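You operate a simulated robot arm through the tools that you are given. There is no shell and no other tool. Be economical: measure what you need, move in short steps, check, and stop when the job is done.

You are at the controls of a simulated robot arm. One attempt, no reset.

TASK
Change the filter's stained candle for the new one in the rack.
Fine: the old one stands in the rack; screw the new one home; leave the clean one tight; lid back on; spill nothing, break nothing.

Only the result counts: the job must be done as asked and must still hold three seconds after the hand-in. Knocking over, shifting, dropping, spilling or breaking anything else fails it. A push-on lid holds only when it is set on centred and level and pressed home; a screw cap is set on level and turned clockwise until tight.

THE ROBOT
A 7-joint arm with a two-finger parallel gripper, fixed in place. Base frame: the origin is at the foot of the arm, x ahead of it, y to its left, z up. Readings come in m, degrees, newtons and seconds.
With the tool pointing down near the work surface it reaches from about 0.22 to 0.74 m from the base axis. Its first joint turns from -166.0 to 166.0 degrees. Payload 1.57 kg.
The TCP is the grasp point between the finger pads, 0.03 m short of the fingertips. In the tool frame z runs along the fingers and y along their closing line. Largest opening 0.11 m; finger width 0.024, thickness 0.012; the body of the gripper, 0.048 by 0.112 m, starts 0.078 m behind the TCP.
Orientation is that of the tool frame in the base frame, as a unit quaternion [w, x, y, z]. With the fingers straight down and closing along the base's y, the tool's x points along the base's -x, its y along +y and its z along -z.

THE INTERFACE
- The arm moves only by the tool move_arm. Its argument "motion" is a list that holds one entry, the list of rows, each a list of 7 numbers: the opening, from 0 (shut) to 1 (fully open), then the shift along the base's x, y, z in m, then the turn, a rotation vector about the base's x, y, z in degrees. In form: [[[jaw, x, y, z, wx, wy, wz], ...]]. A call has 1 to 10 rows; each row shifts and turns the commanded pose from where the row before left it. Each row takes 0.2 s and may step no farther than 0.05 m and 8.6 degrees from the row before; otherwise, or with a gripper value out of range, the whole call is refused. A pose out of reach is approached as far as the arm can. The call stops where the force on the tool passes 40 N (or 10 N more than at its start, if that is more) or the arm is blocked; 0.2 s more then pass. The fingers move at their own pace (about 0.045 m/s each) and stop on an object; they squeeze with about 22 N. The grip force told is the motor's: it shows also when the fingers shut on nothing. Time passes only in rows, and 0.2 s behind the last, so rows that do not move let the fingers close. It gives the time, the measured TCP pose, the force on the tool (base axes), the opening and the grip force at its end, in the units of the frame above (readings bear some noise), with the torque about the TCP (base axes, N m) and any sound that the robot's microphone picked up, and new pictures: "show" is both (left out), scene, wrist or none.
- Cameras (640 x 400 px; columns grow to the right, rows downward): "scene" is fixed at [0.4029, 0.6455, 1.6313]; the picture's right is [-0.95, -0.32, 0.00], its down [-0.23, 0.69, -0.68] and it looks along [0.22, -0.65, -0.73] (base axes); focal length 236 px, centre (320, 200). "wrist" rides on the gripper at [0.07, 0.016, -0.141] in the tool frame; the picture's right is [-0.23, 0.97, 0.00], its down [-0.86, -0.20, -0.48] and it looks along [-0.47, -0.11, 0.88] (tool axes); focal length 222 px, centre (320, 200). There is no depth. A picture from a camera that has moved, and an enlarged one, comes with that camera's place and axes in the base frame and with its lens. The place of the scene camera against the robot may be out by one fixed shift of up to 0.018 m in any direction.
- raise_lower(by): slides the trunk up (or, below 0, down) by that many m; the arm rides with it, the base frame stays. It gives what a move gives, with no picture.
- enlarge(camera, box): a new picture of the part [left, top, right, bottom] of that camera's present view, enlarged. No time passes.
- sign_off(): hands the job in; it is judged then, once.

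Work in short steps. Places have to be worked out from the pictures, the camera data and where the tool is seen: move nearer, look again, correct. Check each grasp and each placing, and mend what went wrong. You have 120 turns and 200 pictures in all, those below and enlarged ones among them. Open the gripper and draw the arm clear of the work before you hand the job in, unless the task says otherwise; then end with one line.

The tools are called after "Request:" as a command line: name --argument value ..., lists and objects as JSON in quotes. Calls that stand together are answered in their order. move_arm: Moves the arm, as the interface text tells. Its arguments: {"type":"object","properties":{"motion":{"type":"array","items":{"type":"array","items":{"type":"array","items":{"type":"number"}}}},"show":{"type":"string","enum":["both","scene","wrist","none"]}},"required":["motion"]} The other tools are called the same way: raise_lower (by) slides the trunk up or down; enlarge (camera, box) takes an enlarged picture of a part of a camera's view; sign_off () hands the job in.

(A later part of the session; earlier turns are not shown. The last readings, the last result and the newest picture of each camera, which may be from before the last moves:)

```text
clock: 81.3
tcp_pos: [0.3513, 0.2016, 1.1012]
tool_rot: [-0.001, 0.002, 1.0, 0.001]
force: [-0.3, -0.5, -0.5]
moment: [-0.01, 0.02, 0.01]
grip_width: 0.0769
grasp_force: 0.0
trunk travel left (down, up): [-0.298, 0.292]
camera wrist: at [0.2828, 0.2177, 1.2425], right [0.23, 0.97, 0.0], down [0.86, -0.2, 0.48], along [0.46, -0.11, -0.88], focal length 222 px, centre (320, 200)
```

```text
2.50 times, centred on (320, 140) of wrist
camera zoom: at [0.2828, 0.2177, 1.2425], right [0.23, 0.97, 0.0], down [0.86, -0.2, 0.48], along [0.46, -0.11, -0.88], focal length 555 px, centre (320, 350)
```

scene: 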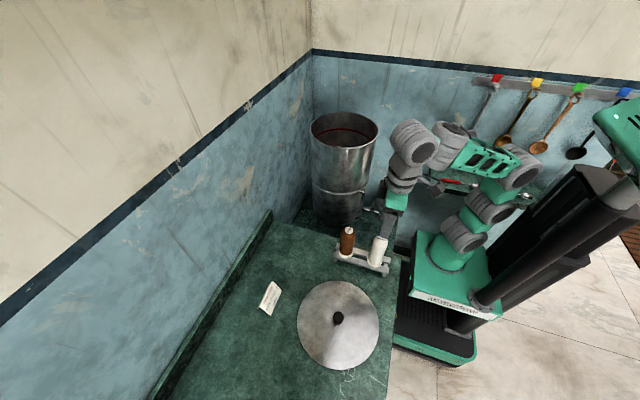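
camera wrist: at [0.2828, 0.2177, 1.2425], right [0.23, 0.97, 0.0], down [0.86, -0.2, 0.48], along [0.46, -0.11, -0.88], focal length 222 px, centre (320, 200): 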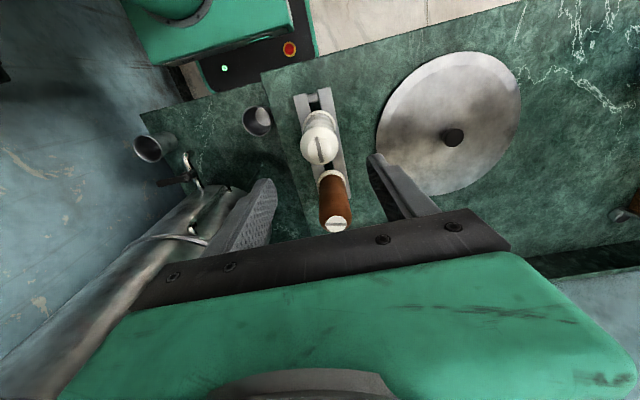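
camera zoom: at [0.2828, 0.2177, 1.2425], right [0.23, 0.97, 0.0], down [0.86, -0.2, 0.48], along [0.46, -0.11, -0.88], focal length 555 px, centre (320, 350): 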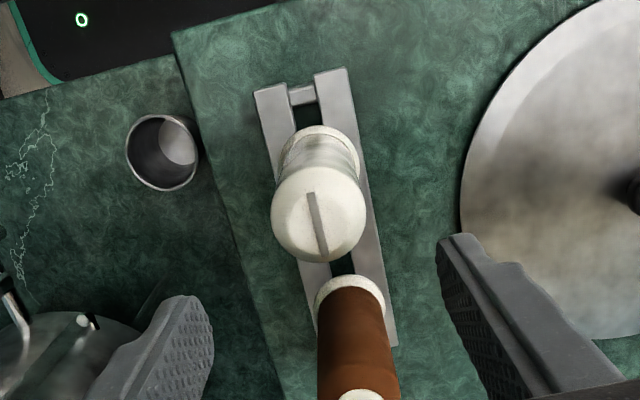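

Candle at (0.347,0.201). Shift −3 mm in x and descend to TCP 0.982.

Request:
move_arm --motion '[[[0.7, -0.003, 0, -0.015, 0, 0, 0], [0.7, 0, 0, -0.03, 0, 0, 0], [0.7, 0, 0, -0.03, 0, 0, 0], [0.7, 0, 0, -0.03, 0, 0, 0], [0.7, 0, 0, -0.012, 0, 0, 0], [0.7, 0, 0, 0, 0, 0, 0]]]'

Request:
enlarge --camera "wrist" --box '[220, 80, 420, 260]'

```text
clock: 82.7
tcp_pos: [0.3484, 0.2012, 0.9831]
tool_rot: [0.0, 0.001, 1.0, -0.001]
force: [-0.5, 0.4, 0.4]
moment: [-0.03, -0.01, 0.01]
grip_width: 0.0769
grasp_force: 0.1
trunk travel left (down, up): [-0.298, 0.292]
camera wrist: at [0.2797, 0.2184, 1.1248], right [0.23, 0.97, 0.0], down [0.86, -0.2, 0.48], along [0.47, -0.11, -0.88], focal length 222 px, centre (320, 200)
```

scene: 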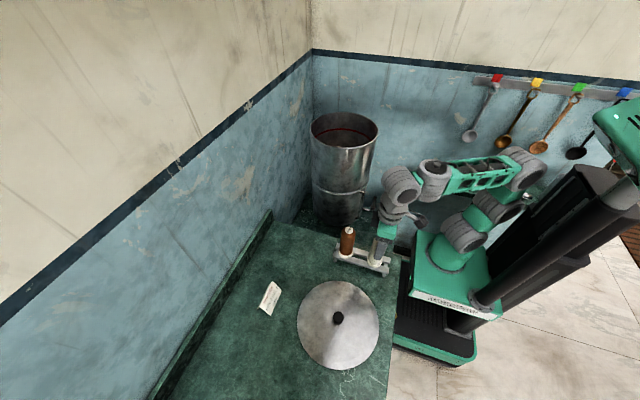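
wrist: 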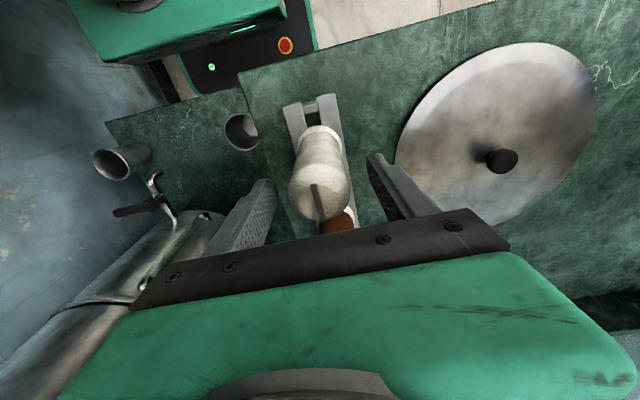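

```text
2.22 times, centred on (320, 170) of wrist
camera zoom: at [0.2797, 0.2184, 1.1248], right [0.23, 0.97, 0.0], down [0.86, -0.2, 0.48], along [0.47, -0.11, -0.88], focal length 494 px, centre (320, 267)
```

zoom: 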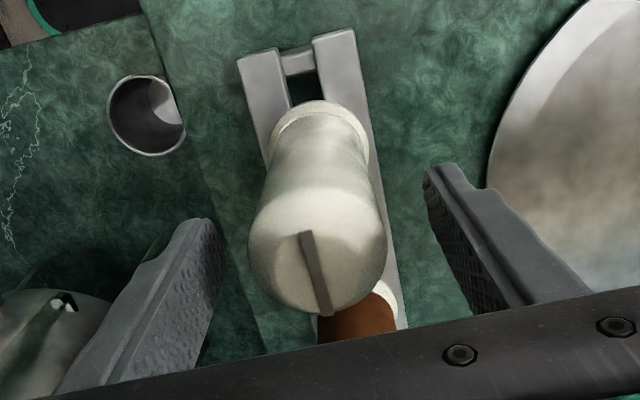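

Good alignment. Close on the new candle.

Request:
move_arm --motion '[[[0.5, -0.001, 0.0, 0, 0, 0, 0], [0.4, 0, 0, 0, 0, 0, 0], [0, 0, 0, 0, 0, 0, 0], [0, 0, 0, 0, 0, 0, 0], [0, 0, 0, 0, 0, 0, 0]]]' --show "wrist"

```text
clock: 83.9
tcp_pos: [0.3487, 0.2012, 0.9836]
tool_rot: [-0.001, 0.0, 1.0, 0.0]
force: [-0.5, -0.8, 0.6]
moment: [0.04, 0.06, 0.0]
grip_width: 0.0476
grasp_force: 21.7
trunk travel left (down, up): [-0.298, 0.292]
camera wrist: at [0.2794, 0.2187, 1.1256], right [0.23, 0.97, 0.0], down [0.86, -0.2, 0.48], along [0.46, -0.11, -0.88], focal length 222 px, centre (320, 200)
```

wrist: 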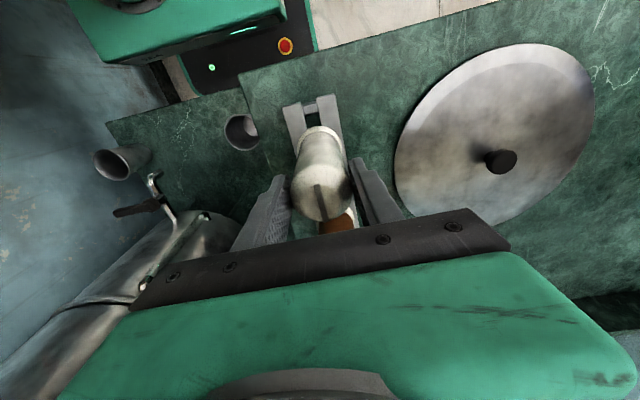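

Firm grip with negligible side force. Lift straight up, then raise the trunk.

Request:
move_arm --motion '[[[0, 0, 0, 0.004, 0, 0, 0], [0, 0, 0, 0.01, 0, 0, 0], [0, 0, 0, 0.02, 0, 0, 0], [0, 0, 0, 0.025, 0, 0, 0], [0, 0, 0, 0.015, 0, 0, 0], [0, 0, 0, 0.006, 0, 0, 0]]]' --show "both"

Request:
enlarge --camera "scene" --box '[330, 200, 410, 280]'

```text
clock: 85.3
tcp_pos: [0.3478, 0.1994, 1.0645]
tool_rot: [-0.001, 0.001, 1.0, 0.001]
force: [0.6, 0.0, -2.2]
moment: [-0.01, -0.04, 0.0]
grip_width: 0.0474
grasp_force: 21.7
trunk travel left (down, up): [-0.298, 0.292]
camera wrist: at [0.2796, 0.2171, 1.2064], right [0.23, 0.97, 0.0], down [0.86, -0.2, 0.48], along [0.46, -0.11, -0.88], focal length 222 px, centre (320, 200)
```

scene: 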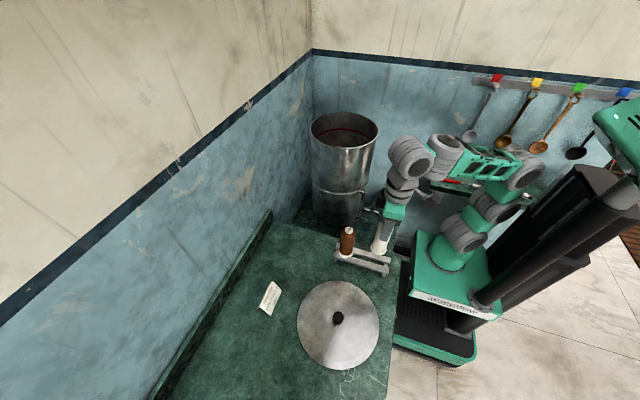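
wrist: 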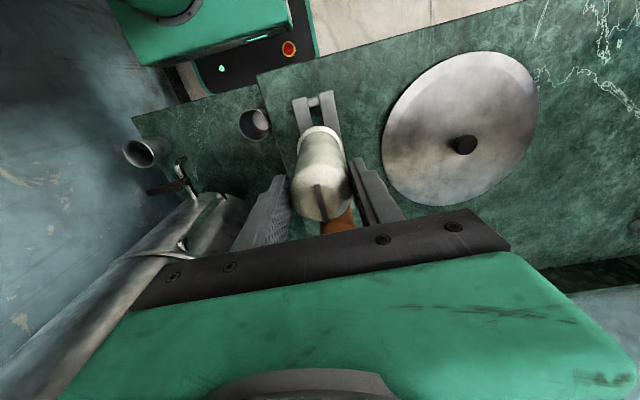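

```text
5.00 times, centred on (370, 240) of scene
camera zoom: at [0.4029, 0.6455, 1.6313], right [-0.95, -0.32, 0.0], down [-0.23, 0.69, -0.68], along [0.22, -0.65, -0.73], focal length 1183 px, centre (70, 0)
```

zoom: 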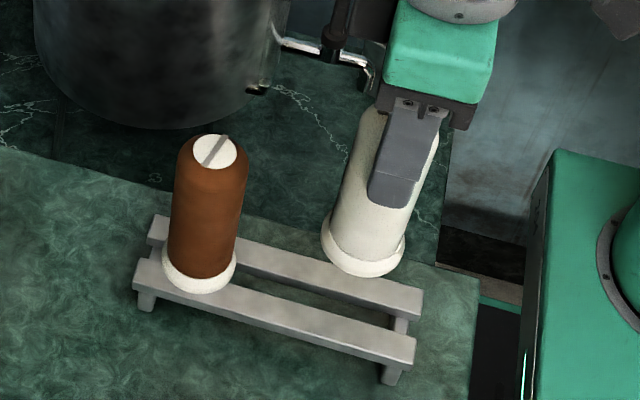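

Old candle undisturbed. Trunk up and carry the new candle to above the empty hole.

Request:
raise_lower --by 0.29

Request:
move_arm --motion '[[[0, 0.015, -0.015, 0, 0, 0, 0], [0, 0.025, -0.03, 0, 0, 0, 0], [0, 0.03, -0.038, 0, 0, 0, 0], [0, 0.03, -0.038, 0, 0, 0, 0], [0, 0.03, -0.038, 0, 0, 0, 0], [0, 0.025, -0.042, 0, 0, 0, 0], [0, 0.02, -0.045, 0, 0, 0, 0], [0, 0.02, -0.045, 0, 0, 0, 0], [0, 0.014, -0.04, 0, 0, 0, 0], [0, 0.006, -0.025, 0, 0, 0, 0]]]'

Request:
enlarge --camera "wrist" --box '[240, 20, 400, 220]'

```text
clock: 88.2
tcp_pos: [0.3497, 0.1995, 1.3549]
tool_rot: [-0.001, 0.0, 1.0, 0.0]
force: [-0.4, 0.6, -2.3]
moment: [0.01, -0.03, 0.02]
grip_width: 0.0475
grasp_force: 22.3
trunk travel left (down, up): [-0.588, 0.002]
```

```text
clock: 90.4
tcp_pos: [0.5628, -0.1544, 1.3541]
tool_rot: [-0.002, 0.001, 1.0, 0.001]
force: [0.5, -0.3, -1.6]
moment: [-0.03, 0.02, 0.0]
grip_width: 0.0474
grasp_force: 22.8
trunk travel left (down, up): [-0.588, 0.002]
camera wrist: at [0.494, -0.1371, 1.4961], right [0.23, 0.97, 0.0], down [0.86, -0.2, 0.48], along [0.46, -0.11, -0.88], focal length 222 px, centre (320, 200)
```

scene: 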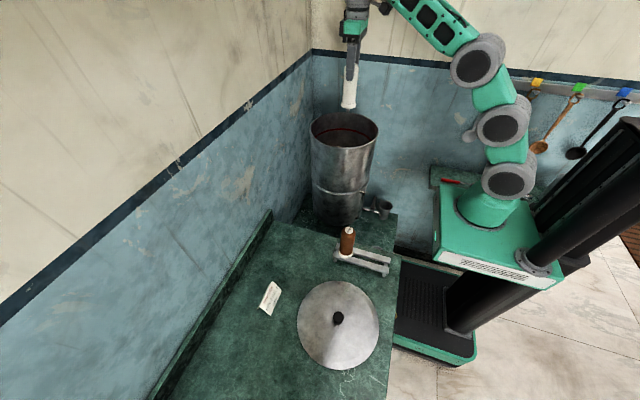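
wrist: 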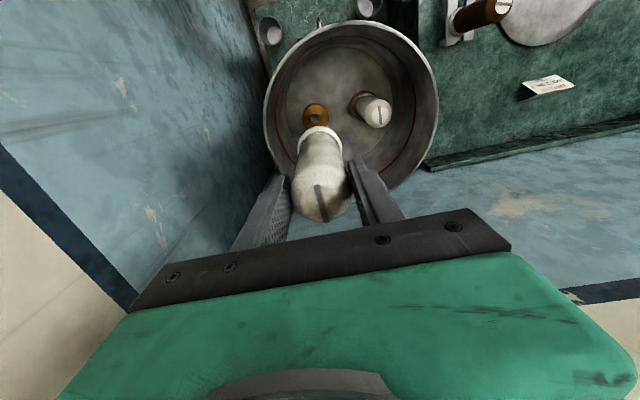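

```text
2.00 times, centred on (320, 120) of wrist
camera zoom: at [0.494, -0.1371, 1.4961], right [0.23, 0.97, 0.0], down [0.86, -0.2, 0.48], along [0.46, -0.11, -0.88], focal length 444 px, centre (320, 360)
```

zoom: 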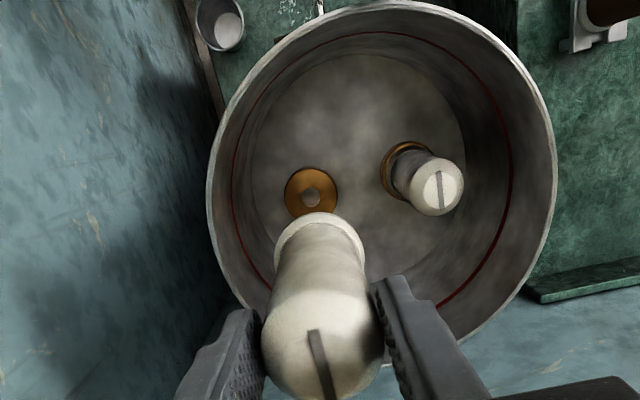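

Hole at ≈(0.5635,-0.1658) in TCP terms. Align and lower the candle to just above the hole.

Request:
move_arm --motion '[[[0, 0.0005, -0.006, 0, 0, 0, 0], [0, 0, -0.0054, -0.01, 0, 0, 0], [0, 0, 0, -0.02, 0, 0, 0], [0, 0, 0, -0.035, 0, 0, 0], [0, 0, 0, -0.04, 0, 0, 0], [0, 0, 0, -0.04, 0, 0, 0], [0, 0, 0, -0.035, 0, 0, 0], [0, 0, 0, -0.025, 0, 0, 0], [0, 0, 0, -0.012, 0, 0, 0], [0, 0, 0, 0, 0, 0, 0]]]'

Request:
enlarge --camera "wrist" --box '[240, 60, 400, 240]'

```text
clock: 92.6
tcp_pos: [0.566, -0.1667, 1.1359]
tool_rot: [-0.001, 0.001, 1.0, 0.0]
force: [-0.3, -0.1, -2.9]
moment: [0.01, 0.0, 0.01]
grip_width: 0.0473
grasp_force: 21.7
trunk travel left (down, up): [-0.588, 0.002]
camera wrist: at [0.4973, -0.1502, 1.2773], right [0.23, 0.97, 0.0], down [0.86, -0.2, 0.48], along [0.46, -0.11, -0.88], focal length 222 px, centre (320, 200)
```

scene: 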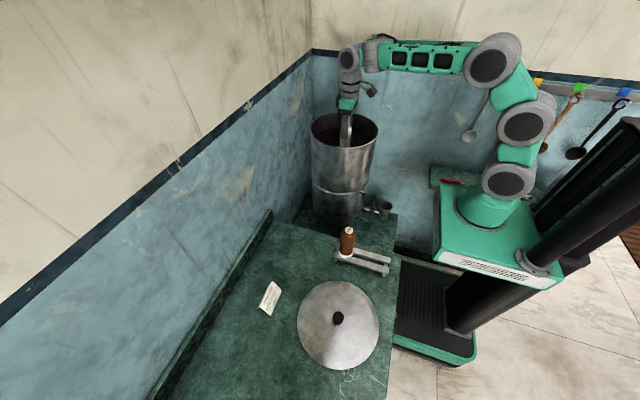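
wrist: 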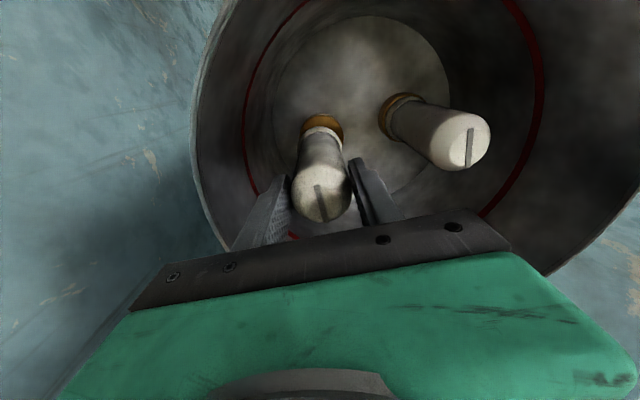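

```text
2.22 times, centred on (320, 150) of wrist
camera zoom: at [0.4973, -0.1502, 1.2773], right [0.23, 0.97, 0.0], down [0.86, -0.2, 0.48], along [0.46, -0.11, -0.88], focal length 494 px, centre (320, 311)
```

zoom: 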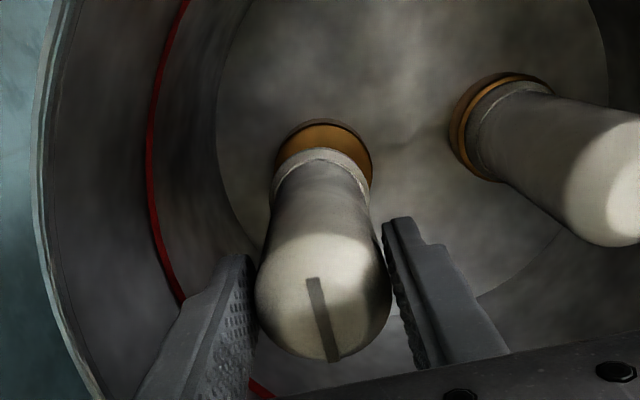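

Compared with the brass washer, the held candle is about 2.5 mm too far +x and ~1 mm −y. Correct, then lower gently to feel contact.

Request:
move_arm --motion '[[[0, -0.0025, 0.001, 0, 0, 0, 0], [0, 0, 0, -0.004, 0, 0, 0], [0, 0, 0, -0.004, 0, 0, 0], [0, 0, 0, -0.003, 0, 0, 0], [0, 0, 0, 0, 0, 0, 0]]]' --show "none"

Request:
enlarge --camera "wrist" --box '[260, 90, 380, 210]'

```text
clock: 93.8
tcp_pos: [0.5612, -0.1672, 1.1251]
tool_rot: [-0.001, 0.001, 1.0, 0.0]
force: [-0.6, 0.2, 1.9]
moment: [-0.04, 0.07, 0.0]
grip_width: 0.0476
grasp_force: 22.3
trunk travel left (down, up): [-0.588, 0.002]
```

```text
3.33 times, centred on (320, 150) of wrist
camera zoom: at [0.4921, -0.1497, 1.2677], right [0.23, 0.97, 0.0], down [0.86, -0.2, 0.48], along [0.46, -0.11, -0.88], focal length 740 px, centre (320, 367)
```

zoom: 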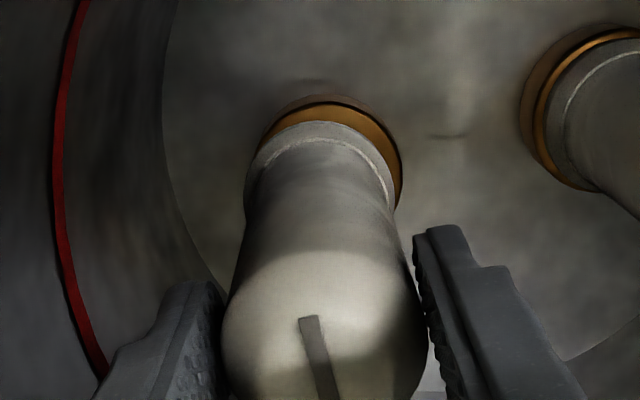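

Early contact suggests the stem is touching beside the hole. Raise 6 mm and average the readings to get a reliable pose.

Request:
move_arm --motion '[[[0, 0, 0, 0.003, 0, 0, 0], [0, 0, 0, 0.003, 0, 0, 0]]]' --show "none"

Request:
move_arm --motion '[[[0, 0, 0, 0, 0, 0, 0]]]' --show "none"

Request:
move_arm --motion '[[[0, 0, 0, 0, 0, 0, 0]]]' --show "none"

Request:
enlarge --camera "wrist" --box '[260, 90, 380, 210]'

```text
clock: 94.4
tcp_pos: [0.5624, -0.1672, 1.1311]
tool_rot: [-0.001, 0.001, 1.0, 0.001]
force: [-0.6, 0.5, -2.7]
moment: [0.01, 0.0, 0.01]
grip_width: 0.0471
grasp_force: 22.3
trunk travel left (down, up): [-0.588, 0.002]
```

```text
clock: 94.8
tcp_pos: [0.5618, -0.1666, 1.1303]
tool_rot: [-0.001, 0.001, 1.0, -0.001]
force: [0.2, 0.3, -1.1]
moment: [-0.03, 0.05, 0.0]
grip_width: 0.0476
grasp_force: 21.5
trunk travel left (down, up): [-0.588, 0.002]
```

```text
clock: 95.2
tcp_pos: [0.5614, -0.1668, 1.1308]
tool_rot: [-0.001, 0.001, 1.0, -0.001]
force: [0.6, 0.4, -2.1]
moment: [0.0, 0.02, 0.0]
grip_width: 0.0475
grasp_force: 22.2
trunk travel left (down, up): [-0.588, 0.002]
```

```text
3.33 times, centred on (320, 150) of wrist
camera zoom: at [0.4928, -0.1498, 1.2731], right [0.23, 0.97, 0.0], down [0.86, -0.2, 0.48], along [0.46, -0.11, -0.88], focal length 740 px, centre (320, 367)
```

zoom: 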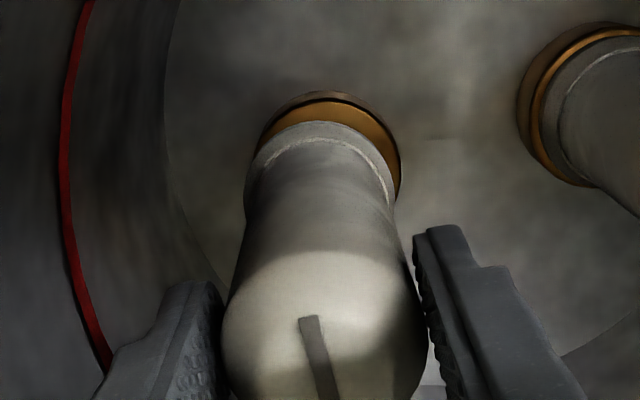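

True pose averages (0.5618,-0.1668); the thread axis found while unscrewing was (0.5645,-0.1656). Shift +2.3/+1.2 mm and lower again.

Request:
move_arm --motion '[[[0, 0.0023, 0.0012, 0, 0, 0, 0], [0, 0, 0, -0.003, 0, 0, 0], [0, 0, 0, -0.003, 0, 0, 0], [0, 0, 0, -0.003, 0, 0, 0], [0, 0, 0, 0, 0, 0, 0]]]' --show "none"

```text
clock: 96.4
tcp_pos: [0.5628, -0.1653, 1.1255]
tool_rot: [0.001, 0.001, 1.0, 0.0]
force: [-3.1, -0.2, 12.8]
moment: [0.1, 0.21, 0.0]
grip_width: 0.0472
grasp_force: 21.7
trunk travel left (down, up): [-0.588, 0.002]
```

Contact at 1.1255 — likely the stem at the thread's start. I'll press lightly and turn clockwise, watching whether it descends.

Request:
move_arm --motion '[[[0, 0, 0, 0, 0, 0, -4], [0, 0, 0, 0, 0, 0, -8], [0, 0, 0, 0, 0, 0, -8], [0, 0, 0, 0, 0, 0, -8], [0, 0, 0, 0, 0, 0, -8], [0, 0, 0, 0, 0, 0, -8]]]' --show "wrist"

Request:
enlarge --camera "wrist" --box '[240, 80, 400, 240]'

```text
clock: 97.8
tcp_pos: [0.5635, -0.1658, 1.1239]
tool_rot: [0.001, 0.376, 0.927, 0.0]
force: [0.0, -1.2, 16.5]
moment: [-0.18, -0.16, 0.04]
grip_width: 0.0474
grasp_force: 22.4
trunk travel left (down, up): [-0.588, 0.002]
camera wrist: at [0.5256, -0.1044, 1.2663], right [0.84, 0.54, 0.0], down [0.47, -0.74, 0.48], along [0.26, -0.4, -0.88], focal length 222 px, centre (320, 200)
```

wrist: 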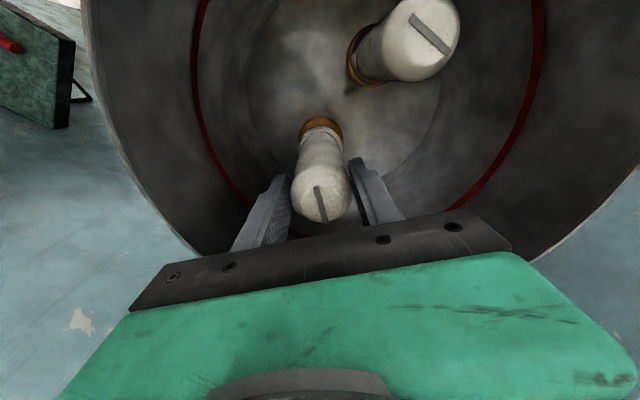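

```text
2.50 times, centred on (320, 160) of wrist
camera zoom: at [0.5256, -0.1044, 1.2663], right [0.84, 0.54, 0.0], down [0.47, -0.74, 0.48], along [0.26, -0.4, -0.88], focal length 555 px, centre (320, 300)
```

zoom: 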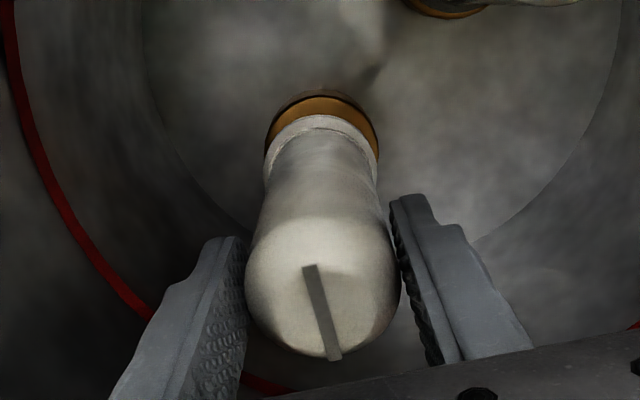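

It turns freely but isn't dropping in; vision of the washer suggests the hole lies ~1.5 mm to +x, −1 mm y. Small search under light contact.

Request:
move_arm --motion '[[[0, 0.001, -0.0005, 0.001, 0, 0, 0], [0, 0.0007, -0.0005, 0, 0, 0, 0]]]' --show "none"

Request:
move_arm --motion '[[[0, 0.001, 0, 0, 0, 0, 0], [0, 0.0007, 0, 0, 0, 0, 0]]]' --show "none"

Request:
move_arm --motion '[[[0, 0, 0.001, 0, 0, 0, 0], [0, 0, 0.001, 0, 0, 0, 0]]]' --show "none"

```text
clock: 98.4
tcp_pos: [0.5639, -0.1661, 1.1237]
tool_rot: [-0.001, 0.375, 0.927, 0.0]
force: [-2.9, 2.0, 15.3]
moment: [0.22, 0.25, -0.03]
grip_width: 0.0472
grasp_force: 22.0
trunk travel left (down, up): [-0.588, 0.002]
```

```text
clock: 99.0
tcp_pos: [0.5653, -0.1668, 1.1235]
tool_rot: [-0.001, 0.376, 0.927, 0.0]
force: [-4.6, 1.6, 11.8]
moment: [0.28, 0.43, 0.02]
grip_width: 0.0476
grasp_force: 22.0
trunk travel left (down, up): [-0.588, 0.002]
```

```text
clock: 99.6
tcp_pos: [0.567, -0.1651, 1.124]
tool_rot: [-0.001, 0.375, 0.927, 0.001]
force: [-2.3, -0.6, 4.7]
moment: [-0.2, 0.25, 0.02]
grip_width: 0.0474
grasp_force: 22.1
trunk travel left (down, up): [-0.588, 0.002]
```

Request:
move_arm --motion '[[[0, 0, 0, -0.002, 0, 0, 0], [0, 0, 0, -0.002, 0, 0, 0]]]' --show "none"

Request:
enlarge --camera "wrist" --box '[240, 80, 400, 240]'

```text
clock: 100.2
tcp_pos: [0.5668, -0.1649, 1.1225]
tool_rot: [0.003, 0.375, 0.927, 0.001]
force: [-0.9, -0.3, 17.2]
moment: [-0.11, -0.04, 0.03]
grip_width: 0.0479
grasp_force: 21.4
trunk travel left (down, up): [-0.588, 0.002]
```

```text
2.50 times, centred on (320, 160) of wrist
camera zoom: at [0.5279, -0.104, 1.2643], right [0.84, 0.54, 0.0], down [0.47, -0.74, 0.48], along [0.26, -0.4, -0.88], focal length 555 px, centre (320, 300)
```

zoom: 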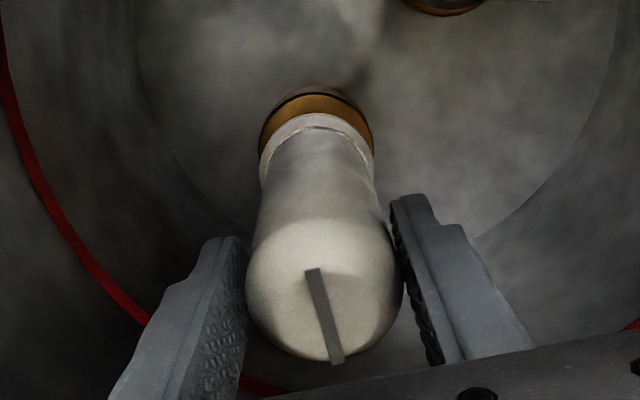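

The candle tilted rather than the tip sliding, so the tip is captured in the hole mouth. I'll recentre the tool and keep turning clockwise under light pressure to catch the thread.

Request:
move_arm --motion '[[[0, -0.0015, -0.0005, 0.001, 0, 0, 0], [0, -0.001, 0, 0.001, 0, 0, -6], [0, 0, 0, 0, 0, 0, -8.5], [0, 0, 0, 0, 0, 0, -8.5], [0, 0, 0, 0, 0, 0, -8.5], [0, 0, 0, 0, 0, 0, -8.5], [0, 0, 0, 0, 0, 0, -8.5], [0, 0, 0, 0, 0, 0, -8.5]]]' --show "wrist"

Request:
enlarge --camera "wrist" --box '[240, 80, 400, 240]'

```text
clock: 102.0
tcp_pos: [0.5663, -0.1624, 1.1224]
tool_rot: [0.0, 0.772, 0.635, 0.001]
force: [0.4, 0.2, -1.7]
moment: [0.02, -0.02, 0.0]
grip_width: 0.0475
grasp_force: 21.2
trunk travel left (down, up): [-0.588, 0.002]
camera wrist: at [0.5954, -0.099, 1.2639], right [0.91, -0.41, 0.0], down [-0.36, -0.8, 0.48], along [-0.2, -0.43, -0.88], focal length 222 px, centre (320, 200)
```

wrist: 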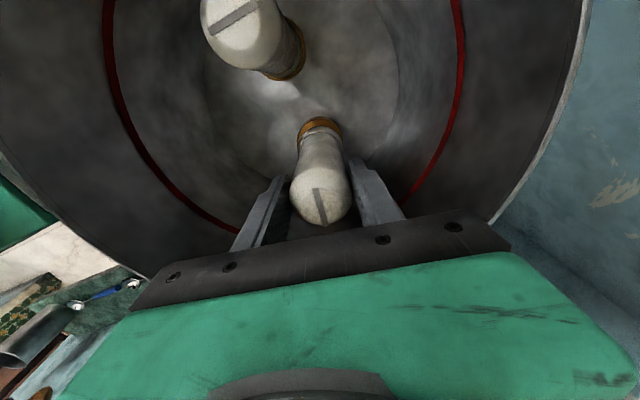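

```text
2.50 times, centred on (320, 160) of wrist
camera zoom: at [0.5954, -0.099, 1.2639], right [0.91, -0.41, 0.0], down [-0.36, -0.8, 0.48], along [-0.2, -0.43, -0.88], focal length 555 px, centre (320, 300)
```

zoom: 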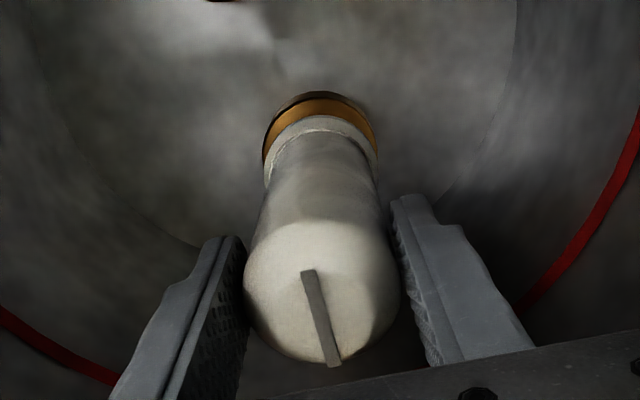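

Contact force vanished — it may have dropped in. Lower gently to feel.

Request:
move_arm --motion '[[[0, 0, 0, -0.002, 0, 0, 0], [0, 0, 0, -0.002, 0, 0, 0], [0, 0, 0, 0, 0, 0, 0]]]' --show "none"

```text
clock: 102.8
tcp_pos: [0.5644, -0.1641, 1.122]
tool_rot: [0.002, 0.772, 0.635, 0.002]
force: [0.7, 0.5, 17.7]
moment: [0.07, -0.03, 0.01]
grip_width: 0.0479
grasp_force: 21.7
trunk travel left (down, up): [-0.588, 0.002]
```

Contact remains at 1.122 and is centred in moment. Known thread axis is (0.5647,-0.1655), and I'm ~1.3 mm off in y. Lift a bit, shift −y, and press again.

Request:
move_arm --motion '[[[0, 0, 0, 0.004, 0, 0, 0], [0, 0, -0.0014, 0.0, 0, 0, 0], [0, 0, 0, 0, 0, 0, 0]]]' --show "none"

Request:
move_arm --motion '[[[0, 0, 0, -0.002, 0, 0, 0], [0, 0, 0, -0.002, 0, 0, 0], [0, 0, 0, -0.001, 0, 0, 0]]]' --show "none"

```text
clock: 103.6
tcp_pos: [0.565, -0.1652, 1.1205]
tool_rot: [-0.002, 0.772, 0.636, 0.0]
force: [0.6, 2.5, 4.4]
moment: [0.24, -0.01, 0.01]
grip_width: 0.0479
grasp_force: 21.8
trunk travel left (down, up): [-0.588, 0.002]
```

```text
clock: 104.4
tcp_pos: [0.5651, -0.1662, 1.1186]
tool_rot: [0.001, 0.772, 0.636, 0.002]
force: [0.1, 0.8, 16.8]
moment: [-0.09, -0.01, -0.04]
grip_width: 0.0481
grasp_force: 22.3
trunk travel left (down, up): [-0.588, 0.002]
```

Request:
enlarge --camera "wrist" --box '[240, 80, 400, 240]'

```text
2.50 times, centred on (320, 160) of wrist
camera zoom: at [0.5939, -0.1002, 1.2608], right [0.91, -0.41, 0.0], down [-0.36, -0.8, 0.48], along [-0.19, -0.44, -0.88], focal length 555 px, centre (320, 300)
```

zoom: 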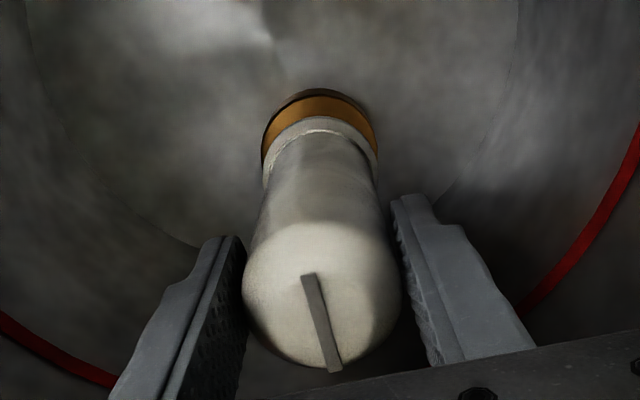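

Images show the candle sliding up in the grip rather than entering. I'll lift it out to inspect its attitude and the hole before another try.

Request:
move_arm --motion '[[[0, 0, 0, 0.005, 0, 0, 0], [0, 0, 0, 0.015, 0, 0, 0], [0, 0, 0, 0.03, 0, 0, 0], [0, 0, 0, 0.04, 0, 0, 0], [0, 0, 0, 0.045, 0, 0, 0], [0, 0, 0, 0.045, 0, 0, 0], [0, 0, 0, 0.03, 0, 0, 0], [0, 0, 0, 0.015, 0, 0, 0], [0, 0, 0, 0, 0, 0, 0]]]' --show "none"

Request:
enlarge --camera "wrist" --box '[270, 70, 370, 150]'

Request:
enlarge --camera "scene" --box '[320, 50, 380, 120]'

```text
clock: 106.4
tcp_pos: [0.5622, -0.1684, 1.343]
tool_rot: [-0.001, 0.772, 0.636, 0.001]
force: [-0.9, 0.4, -2.3]
moment: [0.01, 0.04, 0.0]
grip_width: 0.048
grasp_force: 21.3
trunk travel left (down, up): [-0.588, 0.002]
```

```text
5.00 times, centred on (320, 110) of wrist
camera zoom: at [0.5919, -0.1029, 1.4843], right [0.91, -0.41, 0.0], down [-0.36, -0.8, 0.48], along [-0.2, -0.43, -0.88], focal length 1111 px, centre (320, 650)
```

zoom: 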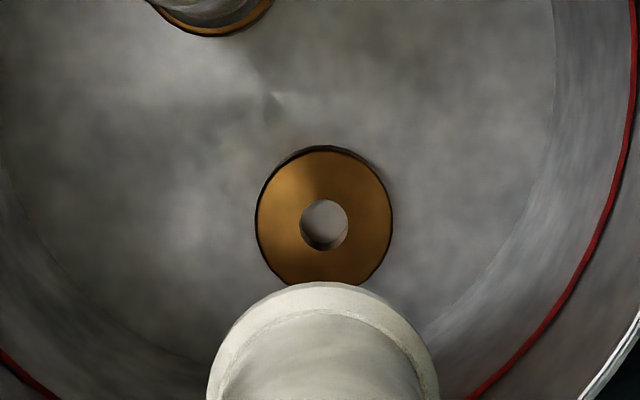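

```text
5.71 times, centred on (350, 85) of scene
camera zoom: at [0.4029, 0.6455, 1.6313], right [-0.95, -0.32, 0.0], down [-0.23, 0.69, -0.68], along [0.22, -0.65, -0.73], focal length 1352 px, centre (149, 857)
```

zoom: 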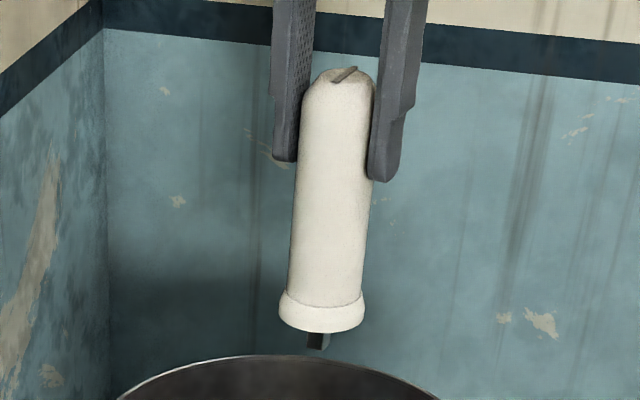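

Now clear: combining views from different tool angles, the hole is at about (0.5653,-0.1644) (the wrist camera has a ~4.5 mm bias at this range). The candle hangs upright. Move there, verify by averaged readings.

Request:
move_arm --motion '[[[0, 0.003, 0.004, -0.01, 0, 0, 0], [0, 0, 0, -0.03, 0, 0, 0], [0, 0, 0, -0.045, 0, 0, 0], [0, 0, 0, -0.045, 0, 0, 0], [0, 0, 0, -0.045, 0, 0, 0], [0, 0, 0, -0.025, 0, 0, 0], [0, 0, 0, 0, 0, 0, 0]]]' --show "none"

Request:
move_arm --motion '[[[0, 0, 0, 0, 0, 0, 0]]]' --show "none"

Request:
move_arm --motion '[[[0, 0, 0, 0, 0, 0, 0]]]' --show "none"

Request:
move_arm --motion '[[[0, 0, 0, 0, 0, 0, 0]]]' --show "none"

Request:
enlarge --camera "wrist" --box '[270, 70, 370, 150]'

```text
clock: 108.0
tcp_pos: [0.5684, -0.1623, 1.142]
tool_rot: [0.001, 0.772, 0.636, 0.002]
force: [0.4, -0.2, -0.8]
moment: [-0.02, 0.0, 0.0]
grip_width: 0.0477
grasp_force: 22.1
trunk travel left (down, up): [-0.588, 0.002]
```

```text
clock: 108.4
tcp_pos: [0.5676, -0.1614, 1.1418]
tool_rot: [0.0, 0.772, 0.635, 0.001]
force: [-0.4, 0.3, -1.8]
moment: [0.01, 0.04, -0.01]
grip_width: 0.0479
grasp_force: 21.9
trunk travel left (down, up): [-0.588, 0.002]
```

```text
clock: 108.8
tcp_pos: [0.5681, -0.1619, 1.1415]
tool_rot: [-0.001, 0.772, 0.636, 0.0]
force: [-0.6, -0.1, -1.9]
moment: [-0.02, 0.02, 0.01]
grip_width: 0.0476
grasp_force: 21.9
trunk travel left (down, up): [-0.588, 0.002]
```

```text
clock: 109.2
tcp_pos: [0.5681, -0.163, 1.1403]
tool_rot: [0.0, 0.772, 0.636, 0.001]
force: [-0.5, 0.1, -2.5]
moment: [-0.01, 0.01, 0.0]
grip_width: 0.0479
grasp_force: 22.3
trunk travel left (down, up): [-0.588, 0.002]
```

```text
5.00 times, centred on (320, 110) of wrist
camera zoom: at [0.5985, -0.0968, 1.2834], right [0.91, -0.41, 0.0], down [-0.36, -0.8, 0.48], along [-0.2, -0.43, -0.88], focal length 1111 px, centre (320, 650)
```

zoom: 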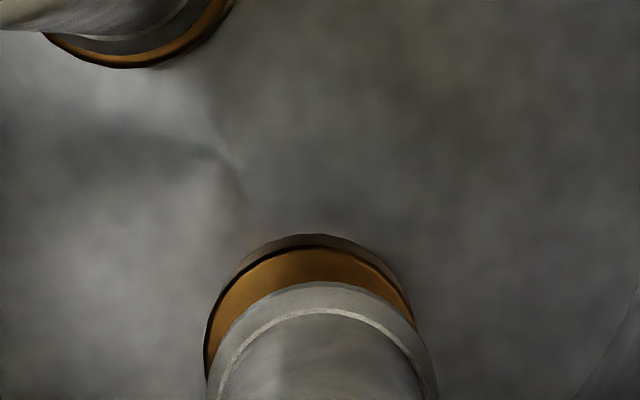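

Readings average (0.568,-0.162); relative view says the hole is ~2.7 mm toward −x and ~1 mm −y. Correct and probe downward.

Request:
move_arm --motion '[[[0, -0.0014, -0.0006, 0, 0, 0, 0], [0, -0.0013, -0.0006, -0.003, 0, 0, 0], [0, 0, 0, -0.004, 0, 0, 0], [0, 0, 0, -0.004, 0, 0, 0], [0, 0, 0, -0.004, 0, 0, 0], [0, 0, 0, -0.003, 0, 0, 0], [0, 0, 0, 0, 0, 0, 0]]]' --show "none"

```text
clock: 110.8
tcp_pos: [0.5647, -0.1643, 1.1238]
tool_rot: [-0.001, 0.772, 0.635, 0.001]
force: [0.0, 0.3, -2.1]
moment: [0.01, -0.01, -0.01]
grip_width: 0.0479
grasp_force: 22.1
trunk travel left (down, up): [-0.588, 0.002]
```

Request:
move_arm --motion '[[[0, 0, 0, -0.003, 0, 0, 0], [0, 0, 0, -0.003, 0, 0, 0], [0, 0, 0, -0.003, 0, 0, 0], [0, 0, 0, 0, 0, 0, 0]]]' --show "none"

```text
clock: 111.8
tcp_pos: [0.5648, -0.1619, 1.1185]
tool_rot: [0.001, 0.772, 0.636, 0.002]
force: [-0.8, 0.0, 11.0]
moment: [0.07, 0.07, -0.06]
grip_width: 0.0476
grasp_force: 22.2
trunk travel left (down, up): [-0.588, 0.002]
```

Contact again at 1.1185. Lift, step −1.5 mm in y, probe again (no dragging).

Request:
move_arm --motion '[[[0, 0, 0, 0.005, 0, 0, 0], [0, 0, -0.0015, 0, 0, 0, 0], [0, 0, 0, -0.003, 0, 0, 0], [0, 0, 0, -0.002, 0, 0, 0], [0, 0, 0, 0, 0, 0, 0]]]' --show "none"

Request:
move_arm --motion '[[[0, 0, 0, 0.005, 0, 0, 0], [0, 0, -0.0015, 0, 0, 0, 0], [0, 0, 0, -0.003, 0, 0, 0], [0, 0, 0, -0.002, 0, 0, 0], [0, 0, 0, 0, 0, 0, 0]]]' --show "none"

Request:
move_arm --motion '[[[0, 0, 0, 0.005, 0, 0, 0], [0, -0.0015, 0, 0, 0, 0, 0], [0, 0, 0, -0.003, 0, 0, 0], [0, 0, 0, -0.002, 0, 0, 0], [0, 0, 0, 0, 0, 0, 0]]]' --show "none"

```text
clock: 113.0
tcp_pos: [0.565, -0.1653, 1.1169]
tool_rot: [0.001, 0.773, 0.635, 0.002]
force: [0.9, 0.3, 16.4]
moment: [-0.06, -0.01, 0.02]
grip_width: 0.0481
grasp_force: 22.3
trunk travel left (down, up): [-0.588, 0.002]
```

```text
clock: 114.2
tcp_pos: [0.5654, -0.1675, 1.116]
tool_rot: [0.0, 0.773, 0.635, 0.001]
force: [-0.9, 0.2, 2.9]
moment: [0.01, 0.2, 0.01]
grip_width: 0.048
grasp_force: 22.0
trunk travel left (down, up): [-0.588, 0.002]
```

```text
clock: 115.4
tcp_pos: [0.5629, -0.1658, 1.1154]
tool_rot: [0.0, 0.772, 0.635, 0.001]
force: [0.7, 0.0, -0.3]
moment: [-0.01, 0.01, -0.03]
grip_width: 0.0482
grasp_force: 22.6
trunk travel left (down, up): [-0.588, 0.002]
```

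Force fell away here. Lower further.

Request:
move_arm --motion '[[[0, 0, 0, -0.002, 0, 0, 0], [0, 0, 0, -0.002, 0, 0, 0], [0, 0, 0, 0, 0, 0, 0]]]' --show "none"

Request:
enlarge --camera "wrist" --box '[240, 80, 400, 240]'

```text
clock: 116.2
tcp_pos: [0.5624, -0.1656, 1.1142]
tool_rot: [0.001, 0.772, 0.635, 0.001]
force: [0.8, 0.5, 17.2]
moment: [-0.04, -0.03, -0.02]
grip_width: 0.0484
grasp_force: 22.4
trunk travel left (down, up): [-0.588, 0.002]
```

```text
2.50 times, centred on (320, 160) of wrist
camera zoom: at [0.5929, -0.0998, 1.2559], right [0.91, -0.41, 0.0], down [-0.36, -0.8, 0.48], along [-0.19, -0.44, -0.88], focal length 555 px, centre (320, 300)
```

zoom: 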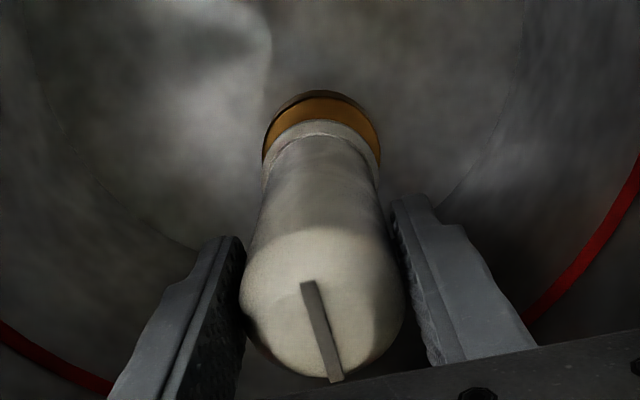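

Relative view now shows flange and washer aligned to <1 mm, and presses saturate at ~17 N (grip slip). So press lighter and turn clockwise to find the matching angle / thread start.

Request:
move_arm --motion '[[[0, 0, 0.0005, 0.002, 0, 0, 0], [0, 0, 0, 0, 0, 0, -5], [0, 0, 0, 0, 0, 0, -5], [0, 0, 0, 0, 0, 0, -5], [0, 0, 0, 0, 0, 0, -5]]]' --show "none"

Request:
move_arm --motion '[[[0, 0, 0, 0, 0, 0, -5], [0, 0, 0, 0, 0, 0, -5], [0, 0, 0, 0, 0, 0, -5], [0, 0, 0, 0, 0, 0, -5]]]' --show "none"

Request:
move_arm --motion '[[[0, 0, 0, 0, 0, 0, -5], [0, 0, 0, 0, 0, 0, -5], [0, 0, 0, 0, 0, 0, -5], [0, 0, 0, 0, 0, 0, -5]]]' --show "none"

```text
clock: 117.4
tcp_pos: [0.5632, -0.1671, 1.1132]
tool_rot: [-0.001, 0.871, 0.491, 0.0]
force: [-1.0, -0.1, 7.5]
moment: [-0.13, 0.21, -0.02]
grip_width: 0.0479
grasp_force: 22.7
trunk travel left (down, up): [-0.588, 0.002]
```

```text
clock: 118.4
tcp_pos: [0.5636, -0.167, 1.1136]
tool_rot: [0.0, 0.943, 0.332, 0.0]
force: [1.0, -1.2, 5.3]
moment: [-0.19, -0.1, -0.01]
grip_width: 0.048
grasp_force: 21.6
trunk travel left (down, up): [-0.588, 0.002]
```

```text
clock: 119.4
tcp_pos: [0.5621, -0.1654, 1.1136]
tool_rot: [0.0, 0.986, 0.164, 0.002]
force: [-0.8, -1.4, 7.0]
moment: [-0.29, 0.22, 0.02]
grip_width: 0.0483
grasp_force: 22.5
trunk travel left (down, up): [-0.588, 0.002]
```

Request:
move_arm --motion '[[[0, 0, 0, 0, 0, 0, -5], [0, 0, 0, 0, 0, 0, -5], [0, 0, 0, 0, 0, 0, -5], [0, 0, 0, 0, 0, 0, -4]]]' --show "none"

Request:
enlarge --camera "wrist" --box '[240, 80, 400, 240]'

```text
clock: 120.4
tcp_pos: [0.5626, -0.1665, 1.114]
tool_rot: [0.0, 1.0, -0.002, 0.001]
force: [-0.7, -0.1, 9.2]
moment: [0.11, 0.23, 0.03]
grip_width: 0.0481
grasp_force: 22.3
trunk travel left (down, up): [-0.588, 0.002]
```

```text
2.50 times, centred on (320, 160) of wrist
camera zoom: at [0.6319, -0.1819, 1.2554], right [-0.23, -0.97, 0.0], down [-0.86, 0.2, 0.48], along [-0.46, 0.11, -0.88], focal length 555 px, centre (320, 300)
```

zoom: 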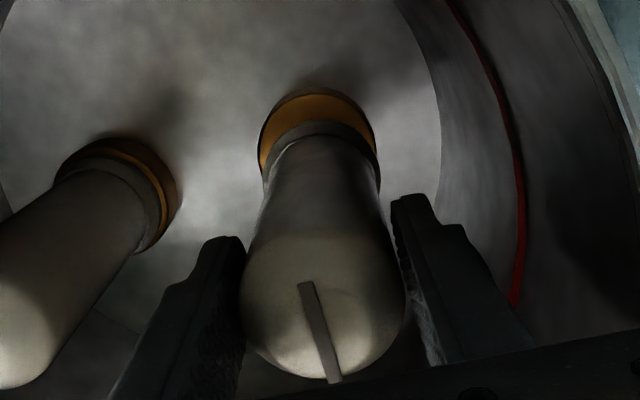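

At this angle the hole appears ~1–2 mm toward +x,+y of the flange. I'll drag a small spiral there under light pressure to let the stem drop in.

Request:
move_arm --motion '[[[0, 0.0007, 0.0007, 0, 0, 0, 0], [0, 0.0005, 0.0009, 0, 0, 0, 0], [0, 0.0008, 0, 0, 0, 0, 0], [0, 0, 0.0008, 0, 0, 0, 0], [0, -0.0008, 0, 0, 0, 0, 0], [0, -0.0008, 0, 0, 0, 0, 0], [0, 0, -0.0008, 0, 0, 0, 0], [0, 0, -0.0008, 0, 0, 0, 0], [0, 0.0008, 0, 0, 0, 0, 0], [0, 0.0008, 0, 0, 0, 0, 0]]]' --show "none"

Request:
enlarge --camera "wrist" --box '[240, 80, 400, 240]'

```text
clock: 122.6
tcp_pos: [0.5651, -0.1662, 1.1144]
tool_rot: [0.0, 1.0, -0.001, 0.001]
force: [-0.8, -0.5, 0.4]
moment: [-0.05, 0.09, -0.03]
grip_width: 0.0483
grasp_force: 21.9
trunk travel left (down, up): [-0.588, 0.002]
```

```text
2.50 times, centred on (320, 160) of wrist
camera zoom: at [0.635, -0.181, 1.2554], right [-0.23, -0.97, 0.0], down [-0.86, 0.2, 0.48], along [-0.46, 0.11, -0.88], focal length 555 px, centre (320, 300)
```

zoom: 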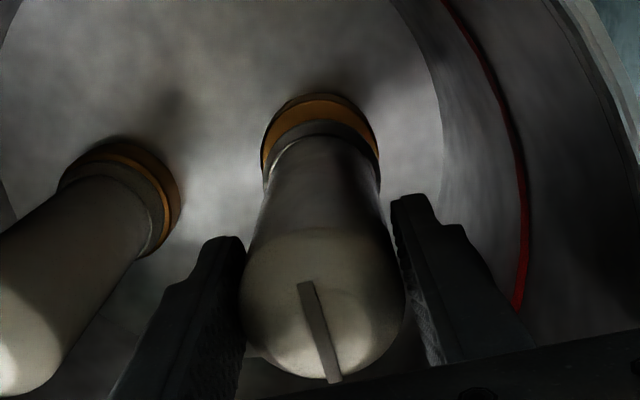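

Now the view shows near-perfect alignment and contact force dropped. Nudge +0.6 mm y and lower gently.

Request:
move_arm --motion '[[[0, 0, 0.0006, 0, 0, 0, 0], [0, 0, 0, -0.001, 0, 0, 0], [0, 0, 0, -0.001, 0, 0, 0], [0, 0, 0, 0, 0, 0, 0]]]' --show "none"

```text
clock: 123.6
tcp_pos: [0.5656, -0.1655, 1.1134]
tool_rot: [0.0, 1.0, -0.001, 0.002]
force: [0.5, -3.0, 7.2]
moment: [-0.31, -0.17, -0.02]
grip_width: 0.0481
grasp_force: 22.0
trunk travel left (down, up): [-0.588, 0.002]
```

Still resting at the mouth. With alignment good, turn back counter-clockwise ~85° under light pressure to seek the drop (thread-start/flat match), then view.

Request:
move_arm --motion '[[[0, 0, 0, 0, 0, 0, 5], [0, 0, 0, 0, 0, 0, 5], [0, 0, 0, 0, 0, 0, 5], [0, 0, 0, 0, 0, 0, 5], [0, 0, 0, 0, 0, 0, 5], [0, 0, 0, 0, 0, 0, 5], [0, 0, 0, 0, 0, 0, 5], [0, 0, 0, 0, 0, 0, 5], [0, 0, 0, 0, 0, 0, 5]]]' --show "none"

Request:
move_arm --motion '[[[0, 0, 0, -0.001, 0, 0, 5], [0, 0, 0, 0, 0, 0, 5], [0, 0, 0, 0, 0, 0, 5], [0, 0, 0, 0, 0, 0, 5], [0, 0, 0, 0, 0, 0, 5], [0, 0, 0, 0, 0, 0, 5], [0, 0, 0, 0, 0, 0, 5], [0, 0, 0, 0, 0, 0, 5], [0, 0, 0, 0, 0, 0, 5]]]' --show "none"

Request:
enlarge --camera "wrist" --box '[240, 80, 400, 240]'

```text
clock: 125.6
tcp_pos: [0.5635, -0.1645, 1.1117]
tool_rot: [0.0, 0.924, 0.382, 0.002]
force: [1.6, 1.0, 17.8]
moment: [0.01, -0.07, -0.03]
grip_width: 0.0484
grasp_force: 21.8
trunk travel left (down, up): [-0.588, 0.002]
```

```text
clock: 127.6
tcp_pos: [0.5643, -0.164, 1.1104]
tool_rot: [-0.001, 0.707, 0.708, 0.0]
force: [-3.2, 0.2, 7.4]
moment: [-0.15, 0.33, -0.02]
grip_width: 0.0483
grasp_force: 22.3
trunk travel left (down, up): [-0.588, 0.002]
```

```text
2.50 times, centred on (320, 160) of wrist
camera zoom: at [0.5811, -0.0943, 1.2519], right [0.97, -0.23, 0.0], down [-0.2, -0.86, 0.48], along [-0.11, -0.46, -0.88], focal length 555 px, centre (320, 300)
```

zoom: 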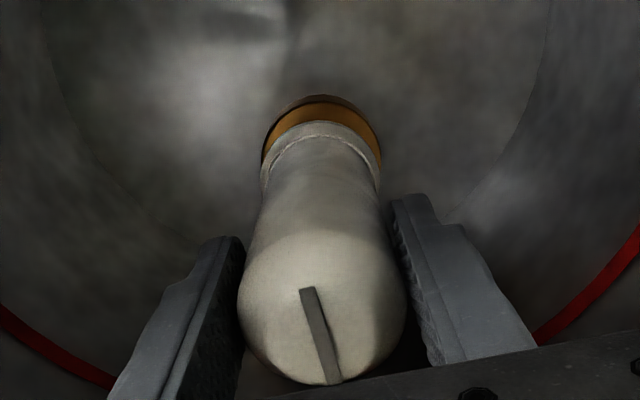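

Flange and washer look concentric, so it needs finer centring. I'll drag a fine 0.8 mm ring under light pressure and watch for a drop.

Request:
move_arm --motion '[[[0, -0.0008, 0, 0.0005, 0, 0, 0], [0, 0.00023, -0.00057, 0, 0, 0, 0], [0, 0.00057, -0.00023, 0, 0, 0, 0], [0, 0.00057, 0.00023, 0, 0, 0, 0], [0, 0.00023, 0.00057, 0, 0, 0, 0], [0, -0.00023, 0.00057, 0, 0, 0, 0], [0, -0.00057, 0.00023, 0, 0, 0, 0], [0, -0.00057, -0.00023, 0, 0, 0, 0], [0, -0.00023, -0.00057, 0, 0, 0, 0]]]' --show "none"

Request:
move_arm --motion '[[[0, -0.0008, 0, 0, 0, 0, 0], [0, 0.0002, -0.0008, 0, 0, 0, 0], [0, 0.0006, -0.0006, 0, 0, 0, 0], [0, 0.0008, -0.0002, 0, 0, 0, 0], [0, 0.0008, 0.0002, 0, 0, 0, 0], [0, 0.0006, 0.0006, 0, 0, 0, 0], [0, 0.0002, 0.0008, 0, 0, 0, 0], [0, -0.0002, 0.0008, 0, 0, 0, 0], [0, -0.0006, 0.0006, 0, 0, 0, 0], [0, -0.0008, 0.0002, 0, 0, 0, 0]]]' --show "none"

```text
clock: 129.6
tcp_pos: [0.5649, -0.1642, 1.1098]
tool_rot: [-0.001, 0.707, 0.707, 0.001]
force: [-0.2, 0.5, -2.8]
moment: [0.0, 0.03, 0.0]
grip_width: 0.0485
grasp_force: 22.0
trunk travel left (down, up): [-0.588, 0.002]
```

```text
clock: 131.8
tcp_pos: [0.5645, -0.1638, 1.112]
tool_rot: [-0.001, 0.708, 0.706, 0.0]
force: [0.6, 0.8, -1.9]
moment: [0.02, -0.01, -0.02]
grip_width: 0.0482
grasp_force: 21.9
trunk travel left (down, up): [-0.588, 0.002]
```

Contact force vanished during the ring. Lower gently to see if it goes in.

Request:
move_arm --motion '[[[0, 0.0004, -0.0006, 0, 0, 0, 0], [0, 0.0004, -0.0006, -0.001, 0, 0, 0], [0, 0, 0, -0.001, 0, 0, 0], [0, 0, 0, 0, 0, 0, 0]]]' --show "none"

Request:
move_arm --motion '[[[0, 0, 0, -0.001, 0, 0, 0], [0, 0, 0, -0.001, 0, 0, 0], [0, 0, 0, 0, 0, 0, 0]]]' --show "none"

Request:
enlarge --camera "wrist" --box '[240, 80, 400, 240]'

```text
clock: 132.8
tcp_pos: [0.566, -0.1641, 1.1106]
tool_rot: [0.001, 0.708, 0.706, 0.002]
force: [-2.1, -0.5, 7.9]
moment: [-0.11, 0.28, 0.01]
grip_width: 0.0485
grasp_force: 21.9
trunk travel left (down, up): [-0.588, 0.002]
```

```text
clock: 133.6
tcp_pos: [0.5669, -0.1627, 1.1092]
tool_rot: [0.001, 0.708, 0.706, 0.001]
force: [-1.6, 0.6, 16.8]
moment: [-0.14, 0.02, 0.0]
grip_width: 0.0486
grasp_force: 22.4
trunk travel left (down, up): [-0.588, 0.002]
```

```text
2.50 times, centred on (320, 160) of wrist
camera zoom: at [0.5828, -0.0935, 1.2509], right [0.97, -0.23, 0.0], down [-0.2, -0.86, 0.48], along [-0.11, -0.46, -0.88], focal length 555 px, centre (320, 300)
```

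zoom: 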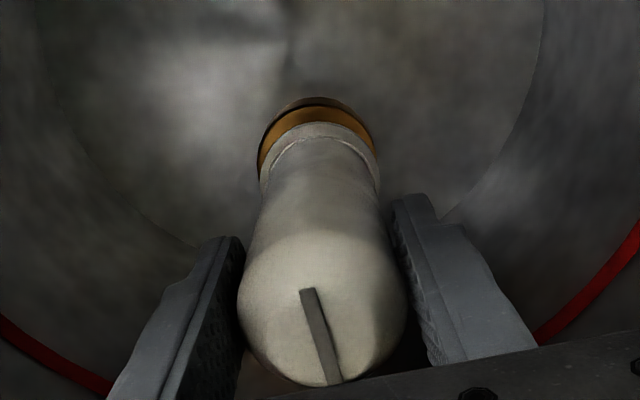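

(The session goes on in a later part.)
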